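You operate a simulated robot arm through the tools that you are given. There is no shell and no other tool. Be economical: measure what you need, move in short steps, check, and stop when the job is done.

You run a simulated robot arm. Do the job below in one go: nothing can be reset, and whatever is moved stays where it is left.

## Task
Put two of the bolts from the top of the clip bench on the grey plate.

The check looks at the end state, three seconds after you hand in, the way a careful person would. Anything else that was tipped, shoved, dropped, spilled or broken makes it a failure.

## Robot
A 6-joint arm with a two-finger parallel gripper, fixed in place. Base frame: the origin is at the foot of the arm, x ahead of it, y to its left, z up; the work surface is at about z = 0. Lengths are in mm, angles in degrees, forces in N, time in s.
With the tool pointing down near the work surface it reaches from about 180 to 460 mm from the base axis. Its first joint turns from -70.0 to 70.0 degrees. Payload 1.9 kg.
The tool frame sits at the grasp point between the pads (the TCP): z along the fingers, y along the line on which they close. The tips reach 23 mm beyond it. The gripper opens to 94 mm. The fingers are 38 mm wide and 10 mm thick; the gripper's body (54 by 96 mm) begins 39 mm behind the TCP.
Orientation is that of the tool frame in the base frame, as a unit quaternion [w, x, y, z]. With the fingers straight down and closing along the base's y, the tool's x points along the base's -x, its y along +y and its z along -z.

## Interface
- The arm moves only by the tool drive_tool. Its argument "targets" is a list of rows, each an object of numbers (a shift or turn left out is 0, a gripper value left out holds the last): "ax", "ay", "az": the turn, a rotation vector about the base's x, y, z in units of 60 degrees (1.0 is 60 degrees); "x", "y", "z": the shift along the base's x, y, z in units of 300 mm (1.0 is 300 mm); "jaw": the opening, from 0 (shut) to 1 (fully open). In form: [{"ax": .., "ay": .., "az": .., "x": .., "y": .., "z": .., "jaw": ..}, ...]. A call has 1 to 10 rows; each row is the pose to reach, as a shift and turn from the pose commanded when the call began. A call with a number of a shift or a turn outside -1 to 1 is refused whole. Each row takes 0.2 s and may step no farther than 50 mm and 8.6 degrees from the row before; otherwise, or with a gripper value out of range, the whole call is refused. Where a pose cannot be reached the arm comes as near as it can. A force on the tool above 40 N (or 10 N above the force at the start of the call, whichever is more), or a blocked arm, ends the call early, and 0.2 s more pass. Each finger travels about 108 mm/s and halts on what it meets, pressing with about 25 N; the grip force reading is that of the motor and also rises with nothing between the fingers. The clock runs only during rows and for 0.2 s after the last one: add rows that repeat a pose to give the fingers time. It gives the time, the measured TCP pose, the force on the tool (base axes), the opening and the grip force at its end, in the units of the frame above (readings bear some noise), and new pictures: "views" is both (left out), scene, wrist or none.
- Cameras (640 x 400 px; columns grow to the right, rows downward): "scene" is fixed at [56.8, 328.8, 427.2]; the picture's right is [-0.64, -0.77, 0.00], its down [-0.47, 0.39, -0.79] and it looks along [0.61, -0.51, -0.61] (base axes); focal length 229 px, centre (320, 200). "wrist" rides on the gripper at [-39, 0, -44] in the tool frame; the picture's right is [0.00, -1.00, 0.00], its down [0.97, 0.00, -0.24] and it looks along [0.24, 0.00, 0.97] (tool axes); focal length 218 px, centre (320, 200).
- point_at(camera, pixels): for up to 12 pixels [column, row] of the newest picture of that camera ("zoom" is the newest enlarged one), the place [x, y, z] in the base frame of the surface seen there, good to about 2 mm, but the place of the scene camera against the robot may be out by one fixed shift of up to 18 mm in any direction. The clock stands still meanwhile.
- inspect(camera, box): a new picture of the part [left, top, right, bottom] of that camera's present view, enlarged. The clock stands still meanwhile.
- sign_off(): hands the job in; it is judged then, once.

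Keep the steps short. Do not move on a guess: measure, check each grasp and each placing, and mend mistakes. In all there are 60 turns and 120 pictures (those below and enlarged ones count). Leave the gripper open and the arm clear of the work at the hand-in unless told otherwise, and finish with a single line.

The tools are called after "Call:" as name(argument=value, ...) on one line, values as JSON. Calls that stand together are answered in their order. drive_tool: Moves the arm, as the interface text tells. Its arguments: {"type":"object","properties":{"targets":{"type":"array"},"views":{"type":"string","enum":["both","scene","wrist","none"]}},"required":["targets"]} The other tools are called the same way: point_at (camera, pixels) gives the place of the surface under pixels of a picture; inspect (camera, box) takes an enlarged picture of a part of a camera's view; sign_off () hands the job in.

At the start:

```text
t: 0.0
tool_pos: [259.2, 106.2, 285.7]
orientation: [0.0, 0.0, 1.0, 0.001]
contact_force: [-0.1, 0.3, -0.5]
opening: 93.9
grip_force: 0.1
```

scene: 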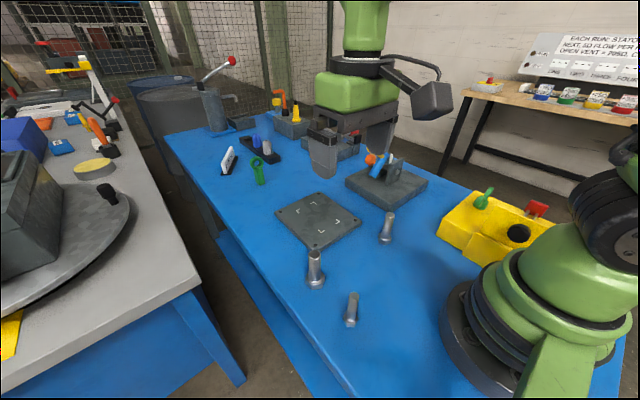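
wrist: 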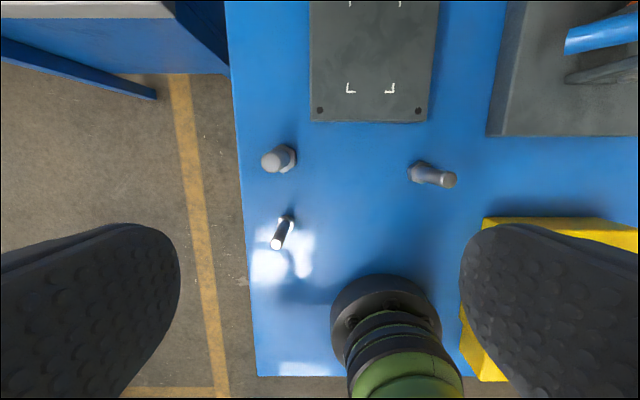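

I see three upright bolts on the blue bench and a grey plate with white corner marks. I'll enlarge the bolts, the plate and the sign before moving.

Call:
inspect(camera="scene", box=[260, 180, 420, 340])

Call:
inspect(camera="scene", box=[470, 20, 640, 126])

Call:
inspect(camera="scene", box=[190, 60, 430, 210])

Call:
point_at(camera="wrist", pixels=[[270, 161], [288, 156], [447, 180], [417, 171], [277, 242], [287, 219], [313, 120], [430, 120], [372, 60], [320, 110], [350, 150], [420, 110]])

```text
2.50 times, centred on (340, 260) of scene
```

zoom: 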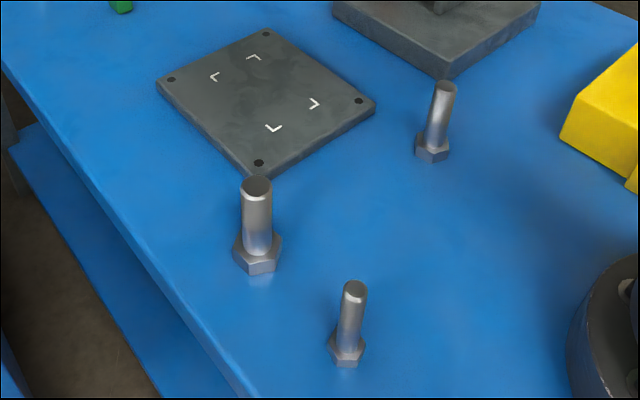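

```text
3.76 times, centred on (555, 73) of scene
```

zoom: 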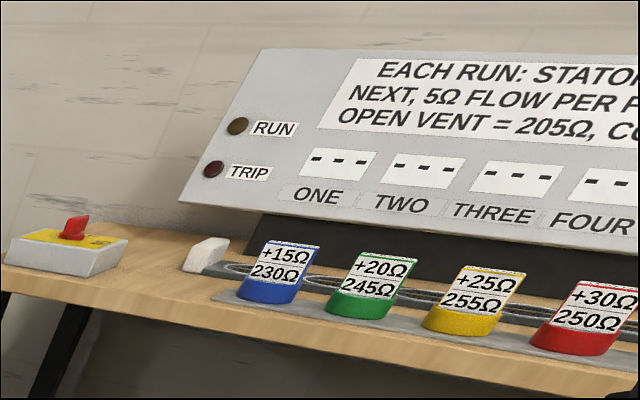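

```text
2.67 times, centred on (310, 135) of scene
```

zoom: 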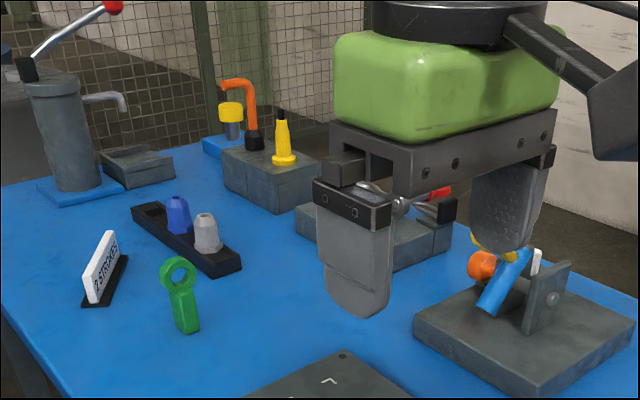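

```text
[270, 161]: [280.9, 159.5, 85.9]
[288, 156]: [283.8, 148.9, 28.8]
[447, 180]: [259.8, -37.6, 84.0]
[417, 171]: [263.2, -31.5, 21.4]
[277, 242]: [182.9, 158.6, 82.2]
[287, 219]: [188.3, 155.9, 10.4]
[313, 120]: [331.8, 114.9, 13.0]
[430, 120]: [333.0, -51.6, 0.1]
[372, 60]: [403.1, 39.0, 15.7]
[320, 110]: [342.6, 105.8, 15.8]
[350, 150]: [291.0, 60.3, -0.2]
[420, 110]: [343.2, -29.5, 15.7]
```

The bolts stand head down with their shafts up; all three are about 84 mm tall. The plate top is at z≈15.7. I'll zoom the wrist view on each bolt to find the shaft centres.

Call:
inspect(camera="wrist", box=[250, 135, 314, 175])

Call:
inspect(camera="wrist", box=[400, 150, 464, 190])

Call:
inspect(camera="wrist", box=[250, 212, 314, 252])

Call:
inspect(camera="wrist", box=[290, 0, 450, 125])

```text
10.00 times, centred on (282, 155) of wrist
```

zoom: 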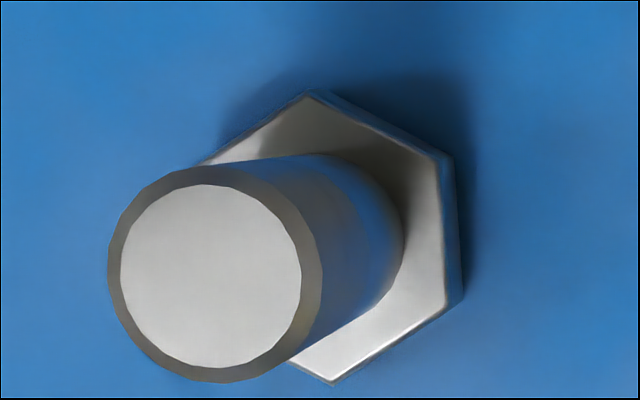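

```text
10.00 times, centred on (432, 170) of wrist
```

zoom: 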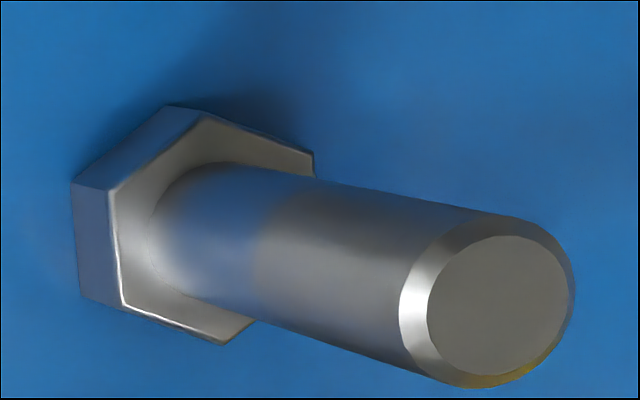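

```text
10.00 times, centred on (282, 232) of wrist
```

zoom: 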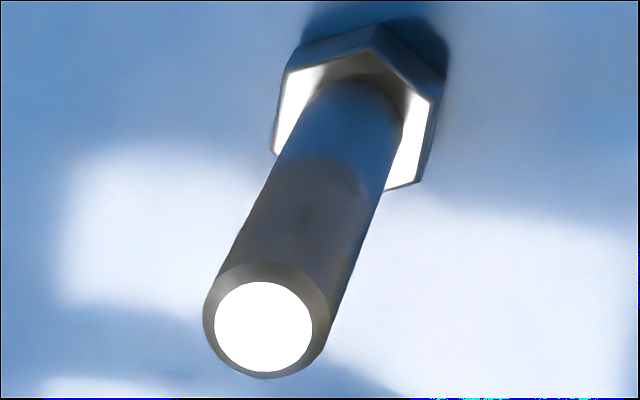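

```text
3.20 times, centred on (370, 62) of wrist
```

zoom: 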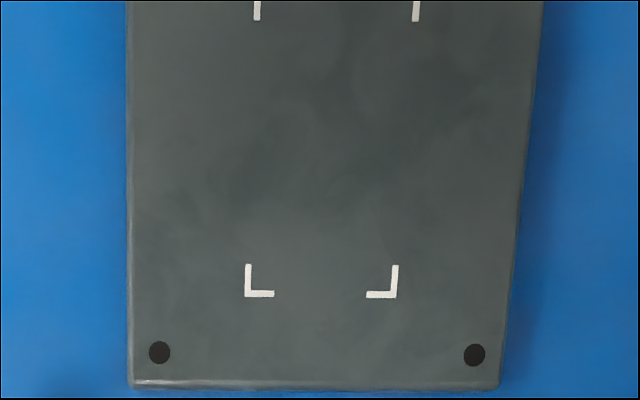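

Shaft tops in the wrist view: A (271.5,162.5), B (449,180.5), C (276.2,244.5). I'll measure these, plus the plate marks and edges.

Call:
point_at(camera="wrist", pixels=[[271.5, 162.5], [262, 162.5], [280.5, 162.5], [449, 180.5], [444, 177], [276.2, 244.5], [347.2, 92], [393.8, 92], [350.3, 2], [313, 100], [425, 100], [372, 115]])

Call:
point_at(camera="scene", pixels=[[316, 254], [388, 215], [352, 295], [278, 210], [326, 192], [359, 221], [316, 247], [317, 215]])

```text
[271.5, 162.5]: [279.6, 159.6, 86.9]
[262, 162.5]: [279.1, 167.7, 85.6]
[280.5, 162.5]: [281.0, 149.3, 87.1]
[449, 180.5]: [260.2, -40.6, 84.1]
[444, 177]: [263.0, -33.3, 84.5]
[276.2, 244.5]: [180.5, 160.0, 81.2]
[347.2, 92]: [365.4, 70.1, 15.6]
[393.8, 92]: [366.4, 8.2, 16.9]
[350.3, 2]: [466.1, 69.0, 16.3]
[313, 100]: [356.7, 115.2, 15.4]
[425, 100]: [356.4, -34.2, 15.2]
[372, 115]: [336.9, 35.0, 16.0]
```

```text
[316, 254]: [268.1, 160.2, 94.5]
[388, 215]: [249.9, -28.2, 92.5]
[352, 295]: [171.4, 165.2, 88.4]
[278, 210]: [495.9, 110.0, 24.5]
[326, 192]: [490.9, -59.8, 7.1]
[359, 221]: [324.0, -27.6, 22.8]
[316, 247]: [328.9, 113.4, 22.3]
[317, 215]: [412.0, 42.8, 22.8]
```

Plate spans about x 332–495, y −35–115, top z≈16. I'll use bolts A (280,159.6, top 87) and C (180.5,160, top 81), as they are clear of other gear. First I'll move over A with the fingertips still above it.

Call:
drive_tool(targets=[{"x": 0.023, "y": 0.06, "z": -0.12, "jaw": 1}, {"x": 0.046, "y": 0.12, "z": -0.25, "jaw": 1}, {"x": 0.0693, "y": 0.178, "z": -0.38, "jaw": 1}, {"x": 0.0693, "y": 0.178, "z": -0.5, "jaw": 1}, {"x": 0.0693, "y": 0.178, "z": -0.5, "jaw": 1}])

```text
t: 1.2
tool_pos: [279.2, 161.4, 133.7]
orientation: [0.0, 0.0, 1.0, 0.001]
contact_force: [0.3, 0.0, -0.3]
opening: 94.0
grip_force: 0.1
```

scene: 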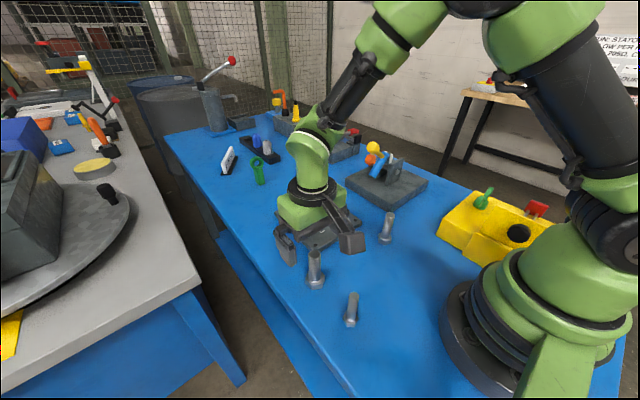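
wrist: 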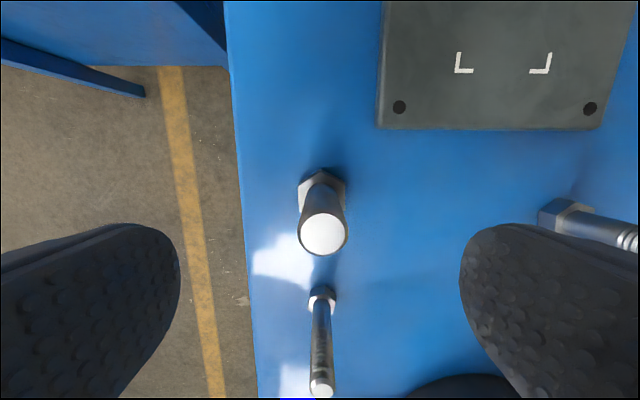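

Bolt A's shaft is centred between the fingers (column 322). I'll measure its top, head and bolt C from here.

Call:
point_at(camera="wrist", pixels=[[322, 235], [300, 235], [345, 235], [322, 217], [322, 252], [303, 186], [342, 183], [321, 388], [312, 292], [330, 292]])

```text
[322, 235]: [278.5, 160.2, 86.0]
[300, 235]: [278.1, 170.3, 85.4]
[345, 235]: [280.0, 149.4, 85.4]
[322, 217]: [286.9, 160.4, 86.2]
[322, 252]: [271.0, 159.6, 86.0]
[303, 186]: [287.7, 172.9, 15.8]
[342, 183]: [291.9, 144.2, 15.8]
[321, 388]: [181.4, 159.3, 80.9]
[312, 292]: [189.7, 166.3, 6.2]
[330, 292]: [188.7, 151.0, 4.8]
```

A's shaft is at (279,160), 22 mm across, with the head top at z≈16. I'll lower to TCP z≈57, where the tips at about 34 clear the head, then close.

Call:
drive_tool(targets=[{"z": -0.1}, {"z": -0.2}, {"z": -0.257}, {"z": -0.257}, {"z": -0.257, "jaw": 0.1}, {"z": -0.257, "jaw": 0.1}, {"z": -0.257, "jaw": 0.1}, {"z": -0.257, "jaw": 0.1}])

```text
t: 3.0
tool_pos: [279.7, 161.0, 57.3]
orientation: [-0.001, -0.001, 1.0, 0.0]
contact_force: [0.1, -1.2, 0.6]
opening: 23.8
grip_force: 24.8
```

scene: 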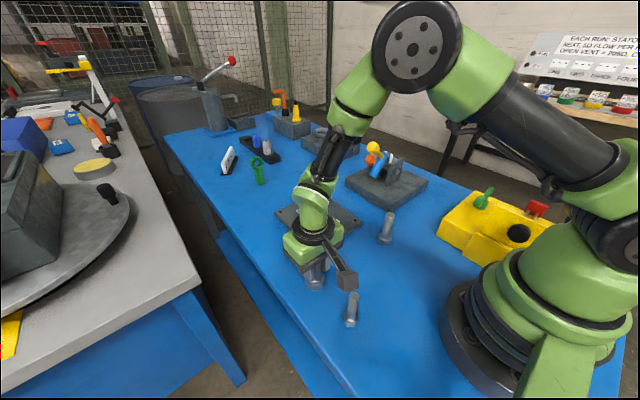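
wrist: 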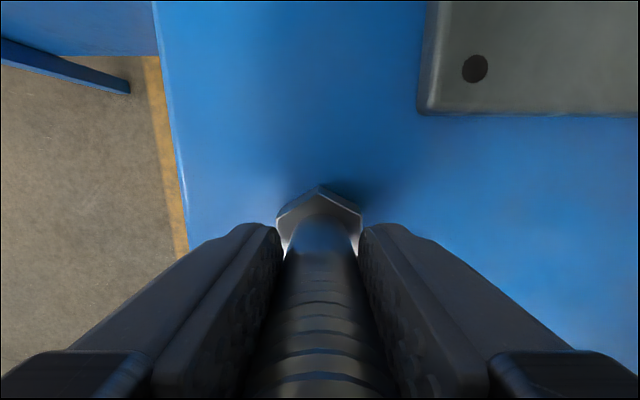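

Bolt A is held (opening 23.8, force 25). A dark box on an arm bracket shows at (346,278) in the scene; I'll measure where it sits relative to the tool and bolt C before going on.

Call:
inspect(camera="scene", box=[260, 190, 400, 340])

Call:
point_at(camera="scene", pixels=[[346, 280], [340, 275], [354, 275], [346, 287], [330, 252], [352, 296]])

```text
2.67 times, centred on (330, 265) of scene
```

zoom: 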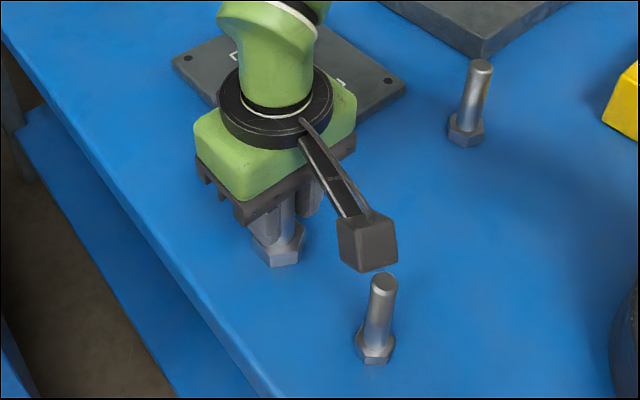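

```text
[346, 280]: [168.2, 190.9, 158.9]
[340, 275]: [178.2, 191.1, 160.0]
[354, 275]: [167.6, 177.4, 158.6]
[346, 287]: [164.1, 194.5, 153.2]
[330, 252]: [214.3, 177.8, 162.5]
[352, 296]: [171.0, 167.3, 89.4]
```

The box is about 100 mm behind the tool and at least 80 mm above TCP height, so it clears the bolts by a wide margin. Next I'll lift A by 60 mm and carry it over the plate to about (400,75).

Call:
drive_tool(targets=[{"z": 0.1}, {"z": 0.2}, {"x": 0.1, "y": -0.07, "z": 0.2}, {"x": 0.2, "y": -0.14, "z": 0.2}, {"x": 0.3, "y": -0.21, "z": 0.2}, {"x": 0.4, "y": -0.28, "z": 0.2}, {"x": 0.4, "y": -0.28, "z": 0.2}, {"x": 0.4, "y": -0.28, "z": 0.1}, {"x": 0.4, "y": -0.28, "z": 0.1}])

```text
t: 5.0
tool_pos: [400.3, 74.7, 88.7]
orientation: [0.0, 0.0, 1.0, 0.0]
contact_force: [0.8, -0.1, -4.3]
opening: 23.8
grip_force: 24.8
```

scene: 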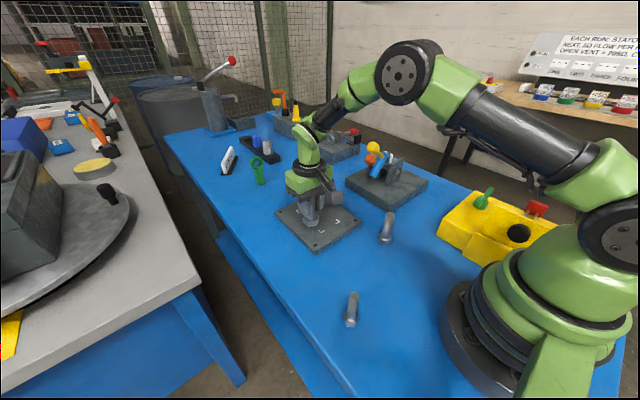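
wrist: 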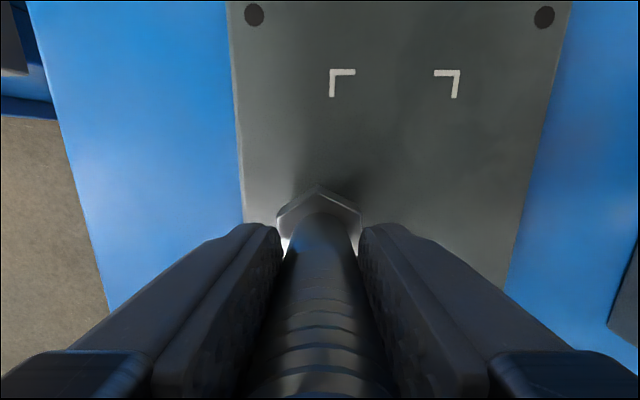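

A is over the plate and upright, with its underside about 14 mm above the surface. I'll lower 12 mm, then creep and watch the force.

Call:
drive_tool(targets=[{"z": -0.02}, {"z": -0.04}, {"z": -0.042}, {"z": -0.044}, {"z": -0.044}], views="none")

```text
t: 6.2
tool_pos: [398.7, 75.4, 74.7]
orientation: [0.0, 0.0, 1.0, 0.001]
contact_force: [-0.1, 0.1, -4.4]
opening: 23.7
grip_force: 24.4
```

Still hanging free (force −4.4 N). I'll creep down in steps of about 0.6 mm.

Call:
drive_tool(targets=[{"z": -0.002}, {"z": -0.004}, {"z": -0.004}], views="wrist")

```text
t: 7.0
tool_pos: [399.8, 77.7, 75.6]
orientation: [0.001, 0.0, 1.0, 0.001]
contact_force: [-5.1, 0.8, 10.3]
opening: 23.7
grip_force: 24.9
```

wrist: 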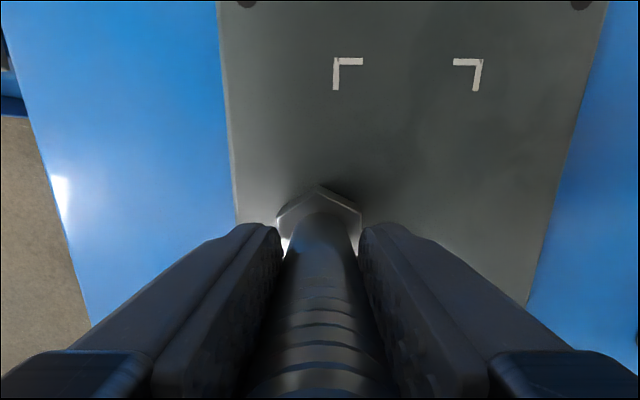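

Force now reads +10 N, so the head sits on the plate. I'll ease up a touch, open to about 66 mm, and rise straight up once it is free.

Call:
drive_tool(targets=[{"z": 0.002, "jaw": 0.25}, {"z": 0.002, "jaw": 0.4}, {"z": 0.002, "jaw": 0.7}, {"z": 0.002, "jaw": 0.7}, {"z": 0.002, "jaw": 0.7}, {"z": 0.1}, {"z": 0.2}, {"z": 0.35}, {"z": 0.35}])

```text
t: 9.0
tool_pos: [400.0, 75.3, 179.1]
orientation: [0.0, -0.001, 1.0, 0.001]
contact_force: [-0.3, 0.1, 0.2]
opening: 65.9
grip_force: 0.0
```

scene: 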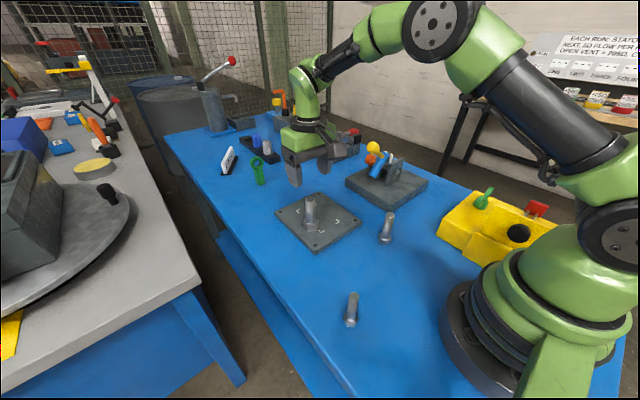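
wrist: 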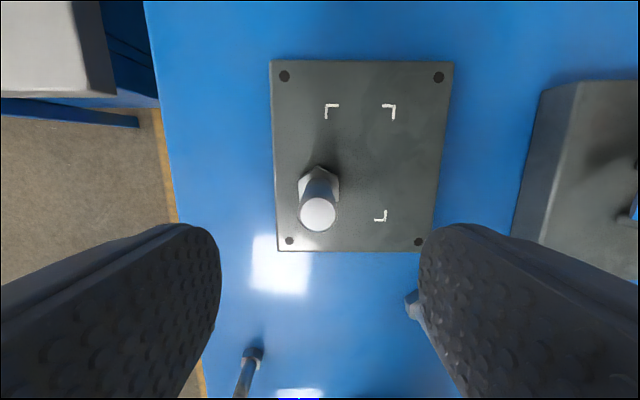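

A stands upright on the plate, free of the gripper. Next is bolt C at (181,159.5): I'll move over it at a safe height.

Call:
drive_tool(targets=[{"x": -0.146, "y": 0.056}, {"x": -0.292, "y": 0.112}, {"x": -0.438, "y": 0.168}, {"x": -0.584, "y": 0.224}, {"x": -0.73, "y": 0.28}, {"x": -0.73, "y": 0.28, "z": -0.1}, {"x": -0.73, "y": 0.28, "z": -0.15}, {"x": -0.73, "y": 0.28, "z": -0.15}])

```text
t: 10.8
tool_pos: [181.8, 159.3, 134.7]
orientation: [0.0, 0.001, 1.0, 0.001]
contact_force: [-0.2, -0.4, -0.5]
opening: 66.0
grip_force: 0.0
```

scene: 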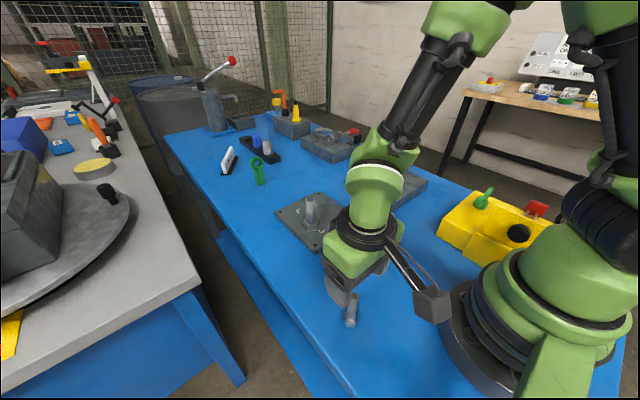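
wrist: 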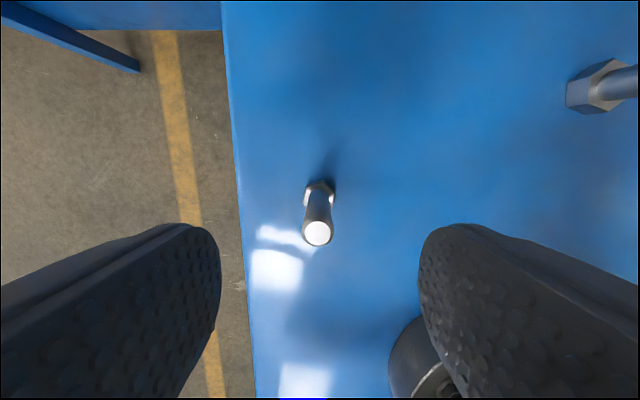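

C is centred (column 318). I'll measure C, and check clearances for the box (432,305), the arm's foot (420,360) and the right finger.

Call:
point_at(camera="wrist", pixels=[[318, 233], [306, 233], [329, 233], [307, 193], [331, 190], [400, 335], [395, 370], [425, 385], [435, 240]])

Call:
point_at(camera="scene", pixels=[[432, 308], [418, 305], [450, 305], [445, 320], [460, 290], [470, 320], [500, 270]])

Call:
inspect(camera="scene", box=[310, 220, 490, 360])

```text
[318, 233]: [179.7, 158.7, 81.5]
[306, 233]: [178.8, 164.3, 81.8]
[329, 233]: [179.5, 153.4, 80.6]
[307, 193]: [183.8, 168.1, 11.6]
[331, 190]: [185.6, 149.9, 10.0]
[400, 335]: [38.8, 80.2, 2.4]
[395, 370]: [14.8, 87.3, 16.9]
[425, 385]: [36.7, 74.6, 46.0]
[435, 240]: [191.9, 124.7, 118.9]
```

```text
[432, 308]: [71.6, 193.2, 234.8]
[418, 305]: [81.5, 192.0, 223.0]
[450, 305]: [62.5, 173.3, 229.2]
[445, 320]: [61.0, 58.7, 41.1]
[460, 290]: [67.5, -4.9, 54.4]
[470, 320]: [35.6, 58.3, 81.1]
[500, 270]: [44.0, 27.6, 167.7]
```

```text
2.86 times, centred on (400, 290) of scene
```

zoom: 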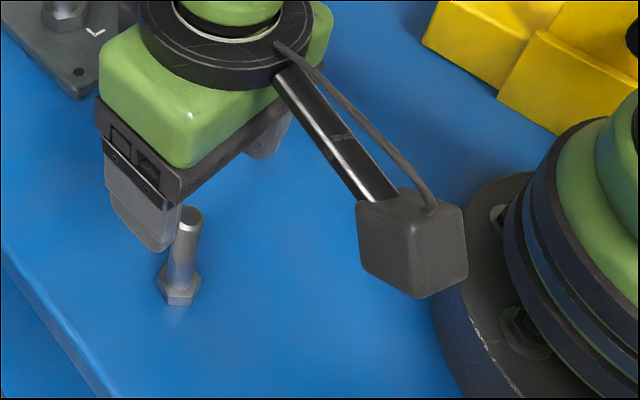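

Everything is clear: the box is at about (80,185,225) and the arm foot is at y<90. C's shaft is at (179.5,159), about 12 mm across, head top at z≈11. I'll lower to TCP z≈55 and close.

Call:
drive_tool(targets=[{"x": -0.003, "y": -0.002, "z": -0.1}, {"x": -0.003, "y": -0.002, "z": -0.2}, {"x": -0.003, "y": -0.002, "z": -0.263}, {"x": -0.003, "y": -0.002, "z": -0.263}, {"x": -0.003, "y": -0.002, "z": -0.263, "jaw": 0.02}, {"x": -0.003, "y": -0.002, "z": -0.263, "jaw": 0.02}, {"x": -0.003, "y": -0.002, "z": -0.263, "jaw": 0.02}, {"x": -0.003, "y": -0.002, "z": -0.263, "jaw": 0.02}])

```text
t: 12.6
tool_pos: [180.3, 158.9, 54.2]
orientation: [0.0, 0.0, 1.0, 0.0]
contact_force: [-0.1, 0.5, -0.3]
opening: 15.3
grip_force: 25.3
```

scene: 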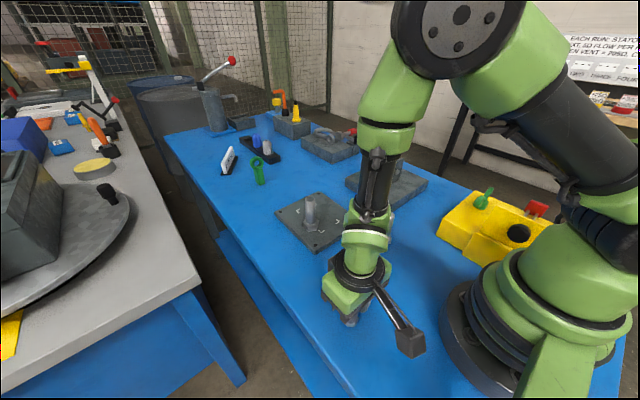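
wrist: 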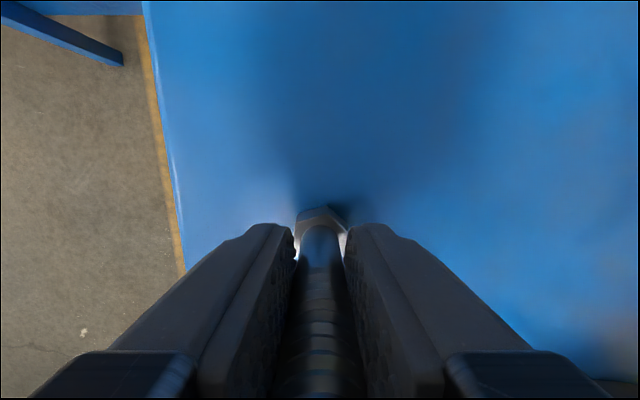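

C is held (opening 15.3, force 25). I'll lift 60 mm and carry it to (330,10), then straight ahead to (400,5), keeping 57 mm or more from A.

Call:
drive_tool(targets=[{"z": 0.1}, {"z": 0.2}, {"x": 0.1, "y": -0.1, "z": 0.2}, {"x": 0.2, "y": -0.2, "z": 0.2}, {"x": 0.3, "y": -0.3, "z": 0.2}, {"x": 0.4, "y": -0.4, "z": 0.2}, {"x": 0.5, "y": -0.5, "z": 0.2}, {"x": 0.617, "y": -0.513, "z": 0.2}, {"x": 0.733, "y": -0.513, "z": 0.2}, {"x": 0.733, "y": -0.513, "z": 0.2}])

```text
t: 14.8
tool_pos: [398.9, 3.6, 116.4]
orientation: [0.0, 0.001, 1.0, 0.001]
contact_force: [-0.6, 0.3, -0.7]
opening: 15.2
grip_force: 24.8
```

scene: 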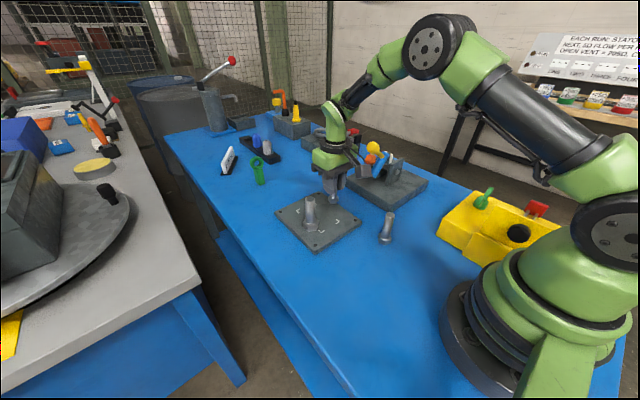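
wrist: 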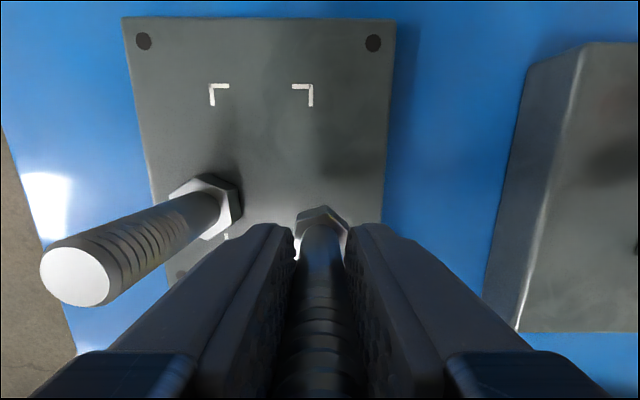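

C is over the plate, upright, with about 44 mm to go. I'll check how close the lever assembly on the neighbouring stand is to the gripper before lowering.

Call:
inspect(camera="scene", box=[290, 110, 440, 230])

Call:
point_at(camera="scene", pixels=[[374, 148], [371, 160], [378, 160], [362, 171], [350, 184], [396, 163]])

```text
3.33 times, centred on (365, 170) of scene
```

zoom: 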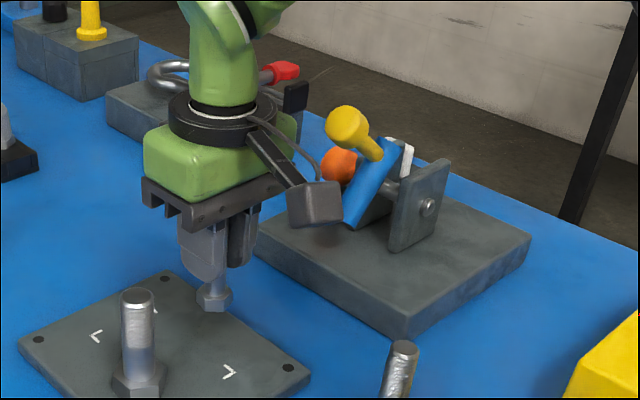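

```text
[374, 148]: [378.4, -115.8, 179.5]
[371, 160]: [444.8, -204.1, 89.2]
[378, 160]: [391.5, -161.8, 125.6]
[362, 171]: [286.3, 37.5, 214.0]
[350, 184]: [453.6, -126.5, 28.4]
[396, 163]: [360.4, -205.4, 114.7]
```

The nearest lever part is at y≈−118 and the gripper body only reaches −45, so it's clear. Lowering 42 mm, then I'll creep.

Call:
drive_tool(targets=[{"z": -0.06}, {"z": -0.11}, {"z": -0.138}, {"z": -0.142}, {"z": -0.144}, {"z": -0.144}], views="none")

```text
t: 16.2
tool_pos: [398.9, 5.0, 71.7]
orientation: [0.0, 0.0, 1.0, 0.001]
contact_force: [-1.3, 0.1, -1.7]
opening: 15.4
grip_force: 24.7
```

Not in contact yet. Creeping further down.

Call:
drive_tool(targets=[{"z": -0.002}, {"z": -0.004}, {"z": -0.004}], views="none")

```text
t: 17.0
tool_pos: [398.7, 4.6, 69.6]
orientation: [0.0, 0.0, 1.0, 0.001]
contact_force: [0.2, 0.8, -1.5]
opening: 15.9
grip_force: 25.2
```

Still free (−1.5 N). Another small creep.

Call:
drive_tool(targets=[{"z": -0.001}, {"z": -0.002}, {"z": -0.002}], views="wrist")

```text
t: 17.8
tool_pos: [398.0, 4.6, 70.8]
orientation: [0.0, 0.0, 1.0, 0.0]
contact_force: [0.3, 0.4, -1.7]
opening: 15.5
grip_force: 25.0
```

wrist: 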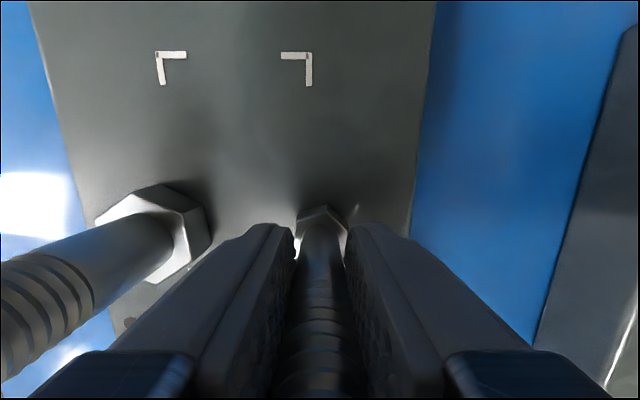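

Very close to the surface but still −1.7 N. Continuing in 0.3 mm steps.

Call:
drive_tool(targets=[{"z": -0.001}, {"z": -0.002}, {"z": -0.003}, {"z": -0.003}], views="none")

```text
t: 18.8
tool_pos: [400.7, 5.9, 70.0]
orientation: [0.001, 0.0, 1.0, 0.001]
contact_force: [-5.9, 1.2, 14.8]
opening: 15.8
grip_force: 25.0
```

Contact (+14.8 N). I'll ease up 0.6 mm, open to 47 mm so the fingers stay clear of A, and rise.

Call:
drive_tool(targets=[{"z": 0.002}, {"z": 0.002, "jaw": 0.25}, {"z": 0.002, "jaw": 0.5}, {"z": 0.002, "jaw": 0.5}, {"z": 0.002, "jaw": 0.5}, {"z": 0.1}, {"z": 0.2}, {"z": 0.35}, {"z": 0.45}, {"z": 0.45}])

```text
t: 21.0
tool_pos: [400.1, 3.8, 204.9]
orientation: [0.0, 0.001, 1.0, -0.001]
contact_force: [0.0, 0.5, 1.4]
opening: 47.1
grip_force: 0.0
```

scene: 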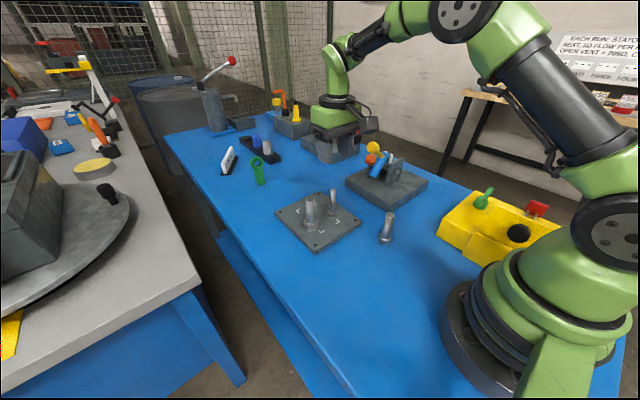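
wrist: 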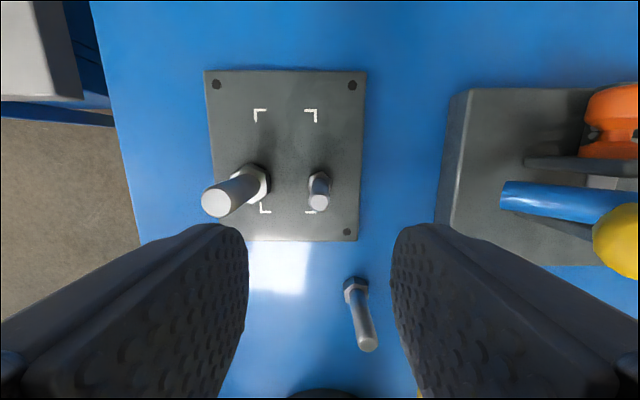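

Both bolts stand on the plate and the third is untouched. I'll raise the arm clear, open the gripper fully and take a last look.

Call:
drive_tool(targets=[{"z": 0.13}, {"z": 0.26}, {"x": -0.12, "y": 0.08, "z": 0.26, "jaw": 1}, {"x": -0.24, "y": 0.15, "z": 0.26, "jaw": 1}, {"x": -0.36, "y": 0.22, "z": 0.26, "jaw": 1}, {"x": -0.46, "y": 0.3, "z": 0.26, "jaw": 1}, {"x": -0.46, "y": 0.3, "z": 0.26, "jaw": 1}])

Call:
inspect(camera="scene", box=[260, 160, 420, 260])

```text
t: 22.6
tool_pos: [259.1, 94.3, 280.9]
orientation: [0.0, 0.0, 1.0, 0.001]
contact_force: [0.3, 0.4, -0.3]
opening: 94.1
grip_force: 0.0
```

scene: 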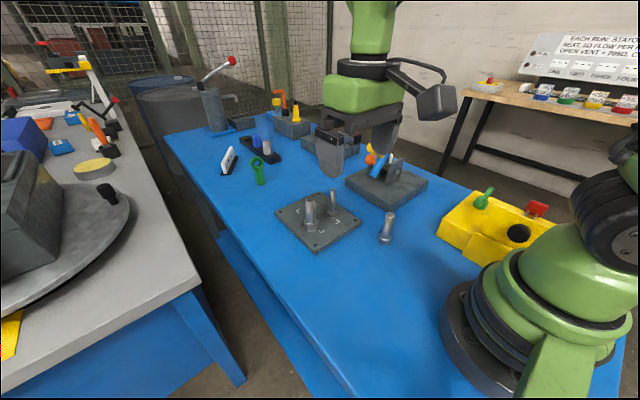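
wrist: 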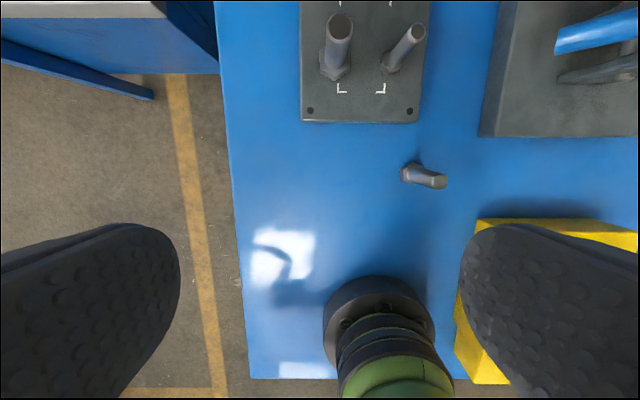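

```text
4.00 times, centred on (340, 210) of scene
```

zoom: 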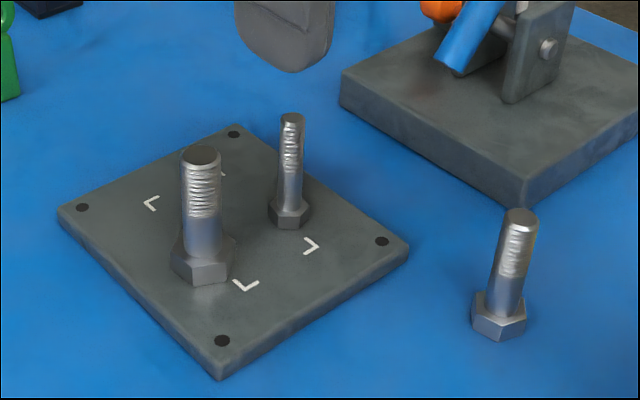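

Two bolts stand upright on the plate, the third is where it was, nothing else has moved, and the gripper is open and clear. Handing in.

Call:
sign_off()

```text
The job is handed in.
```

Two bolts are standing upright on the grey plate, the third bolt and everything else were left where they were, and the job is handed in.
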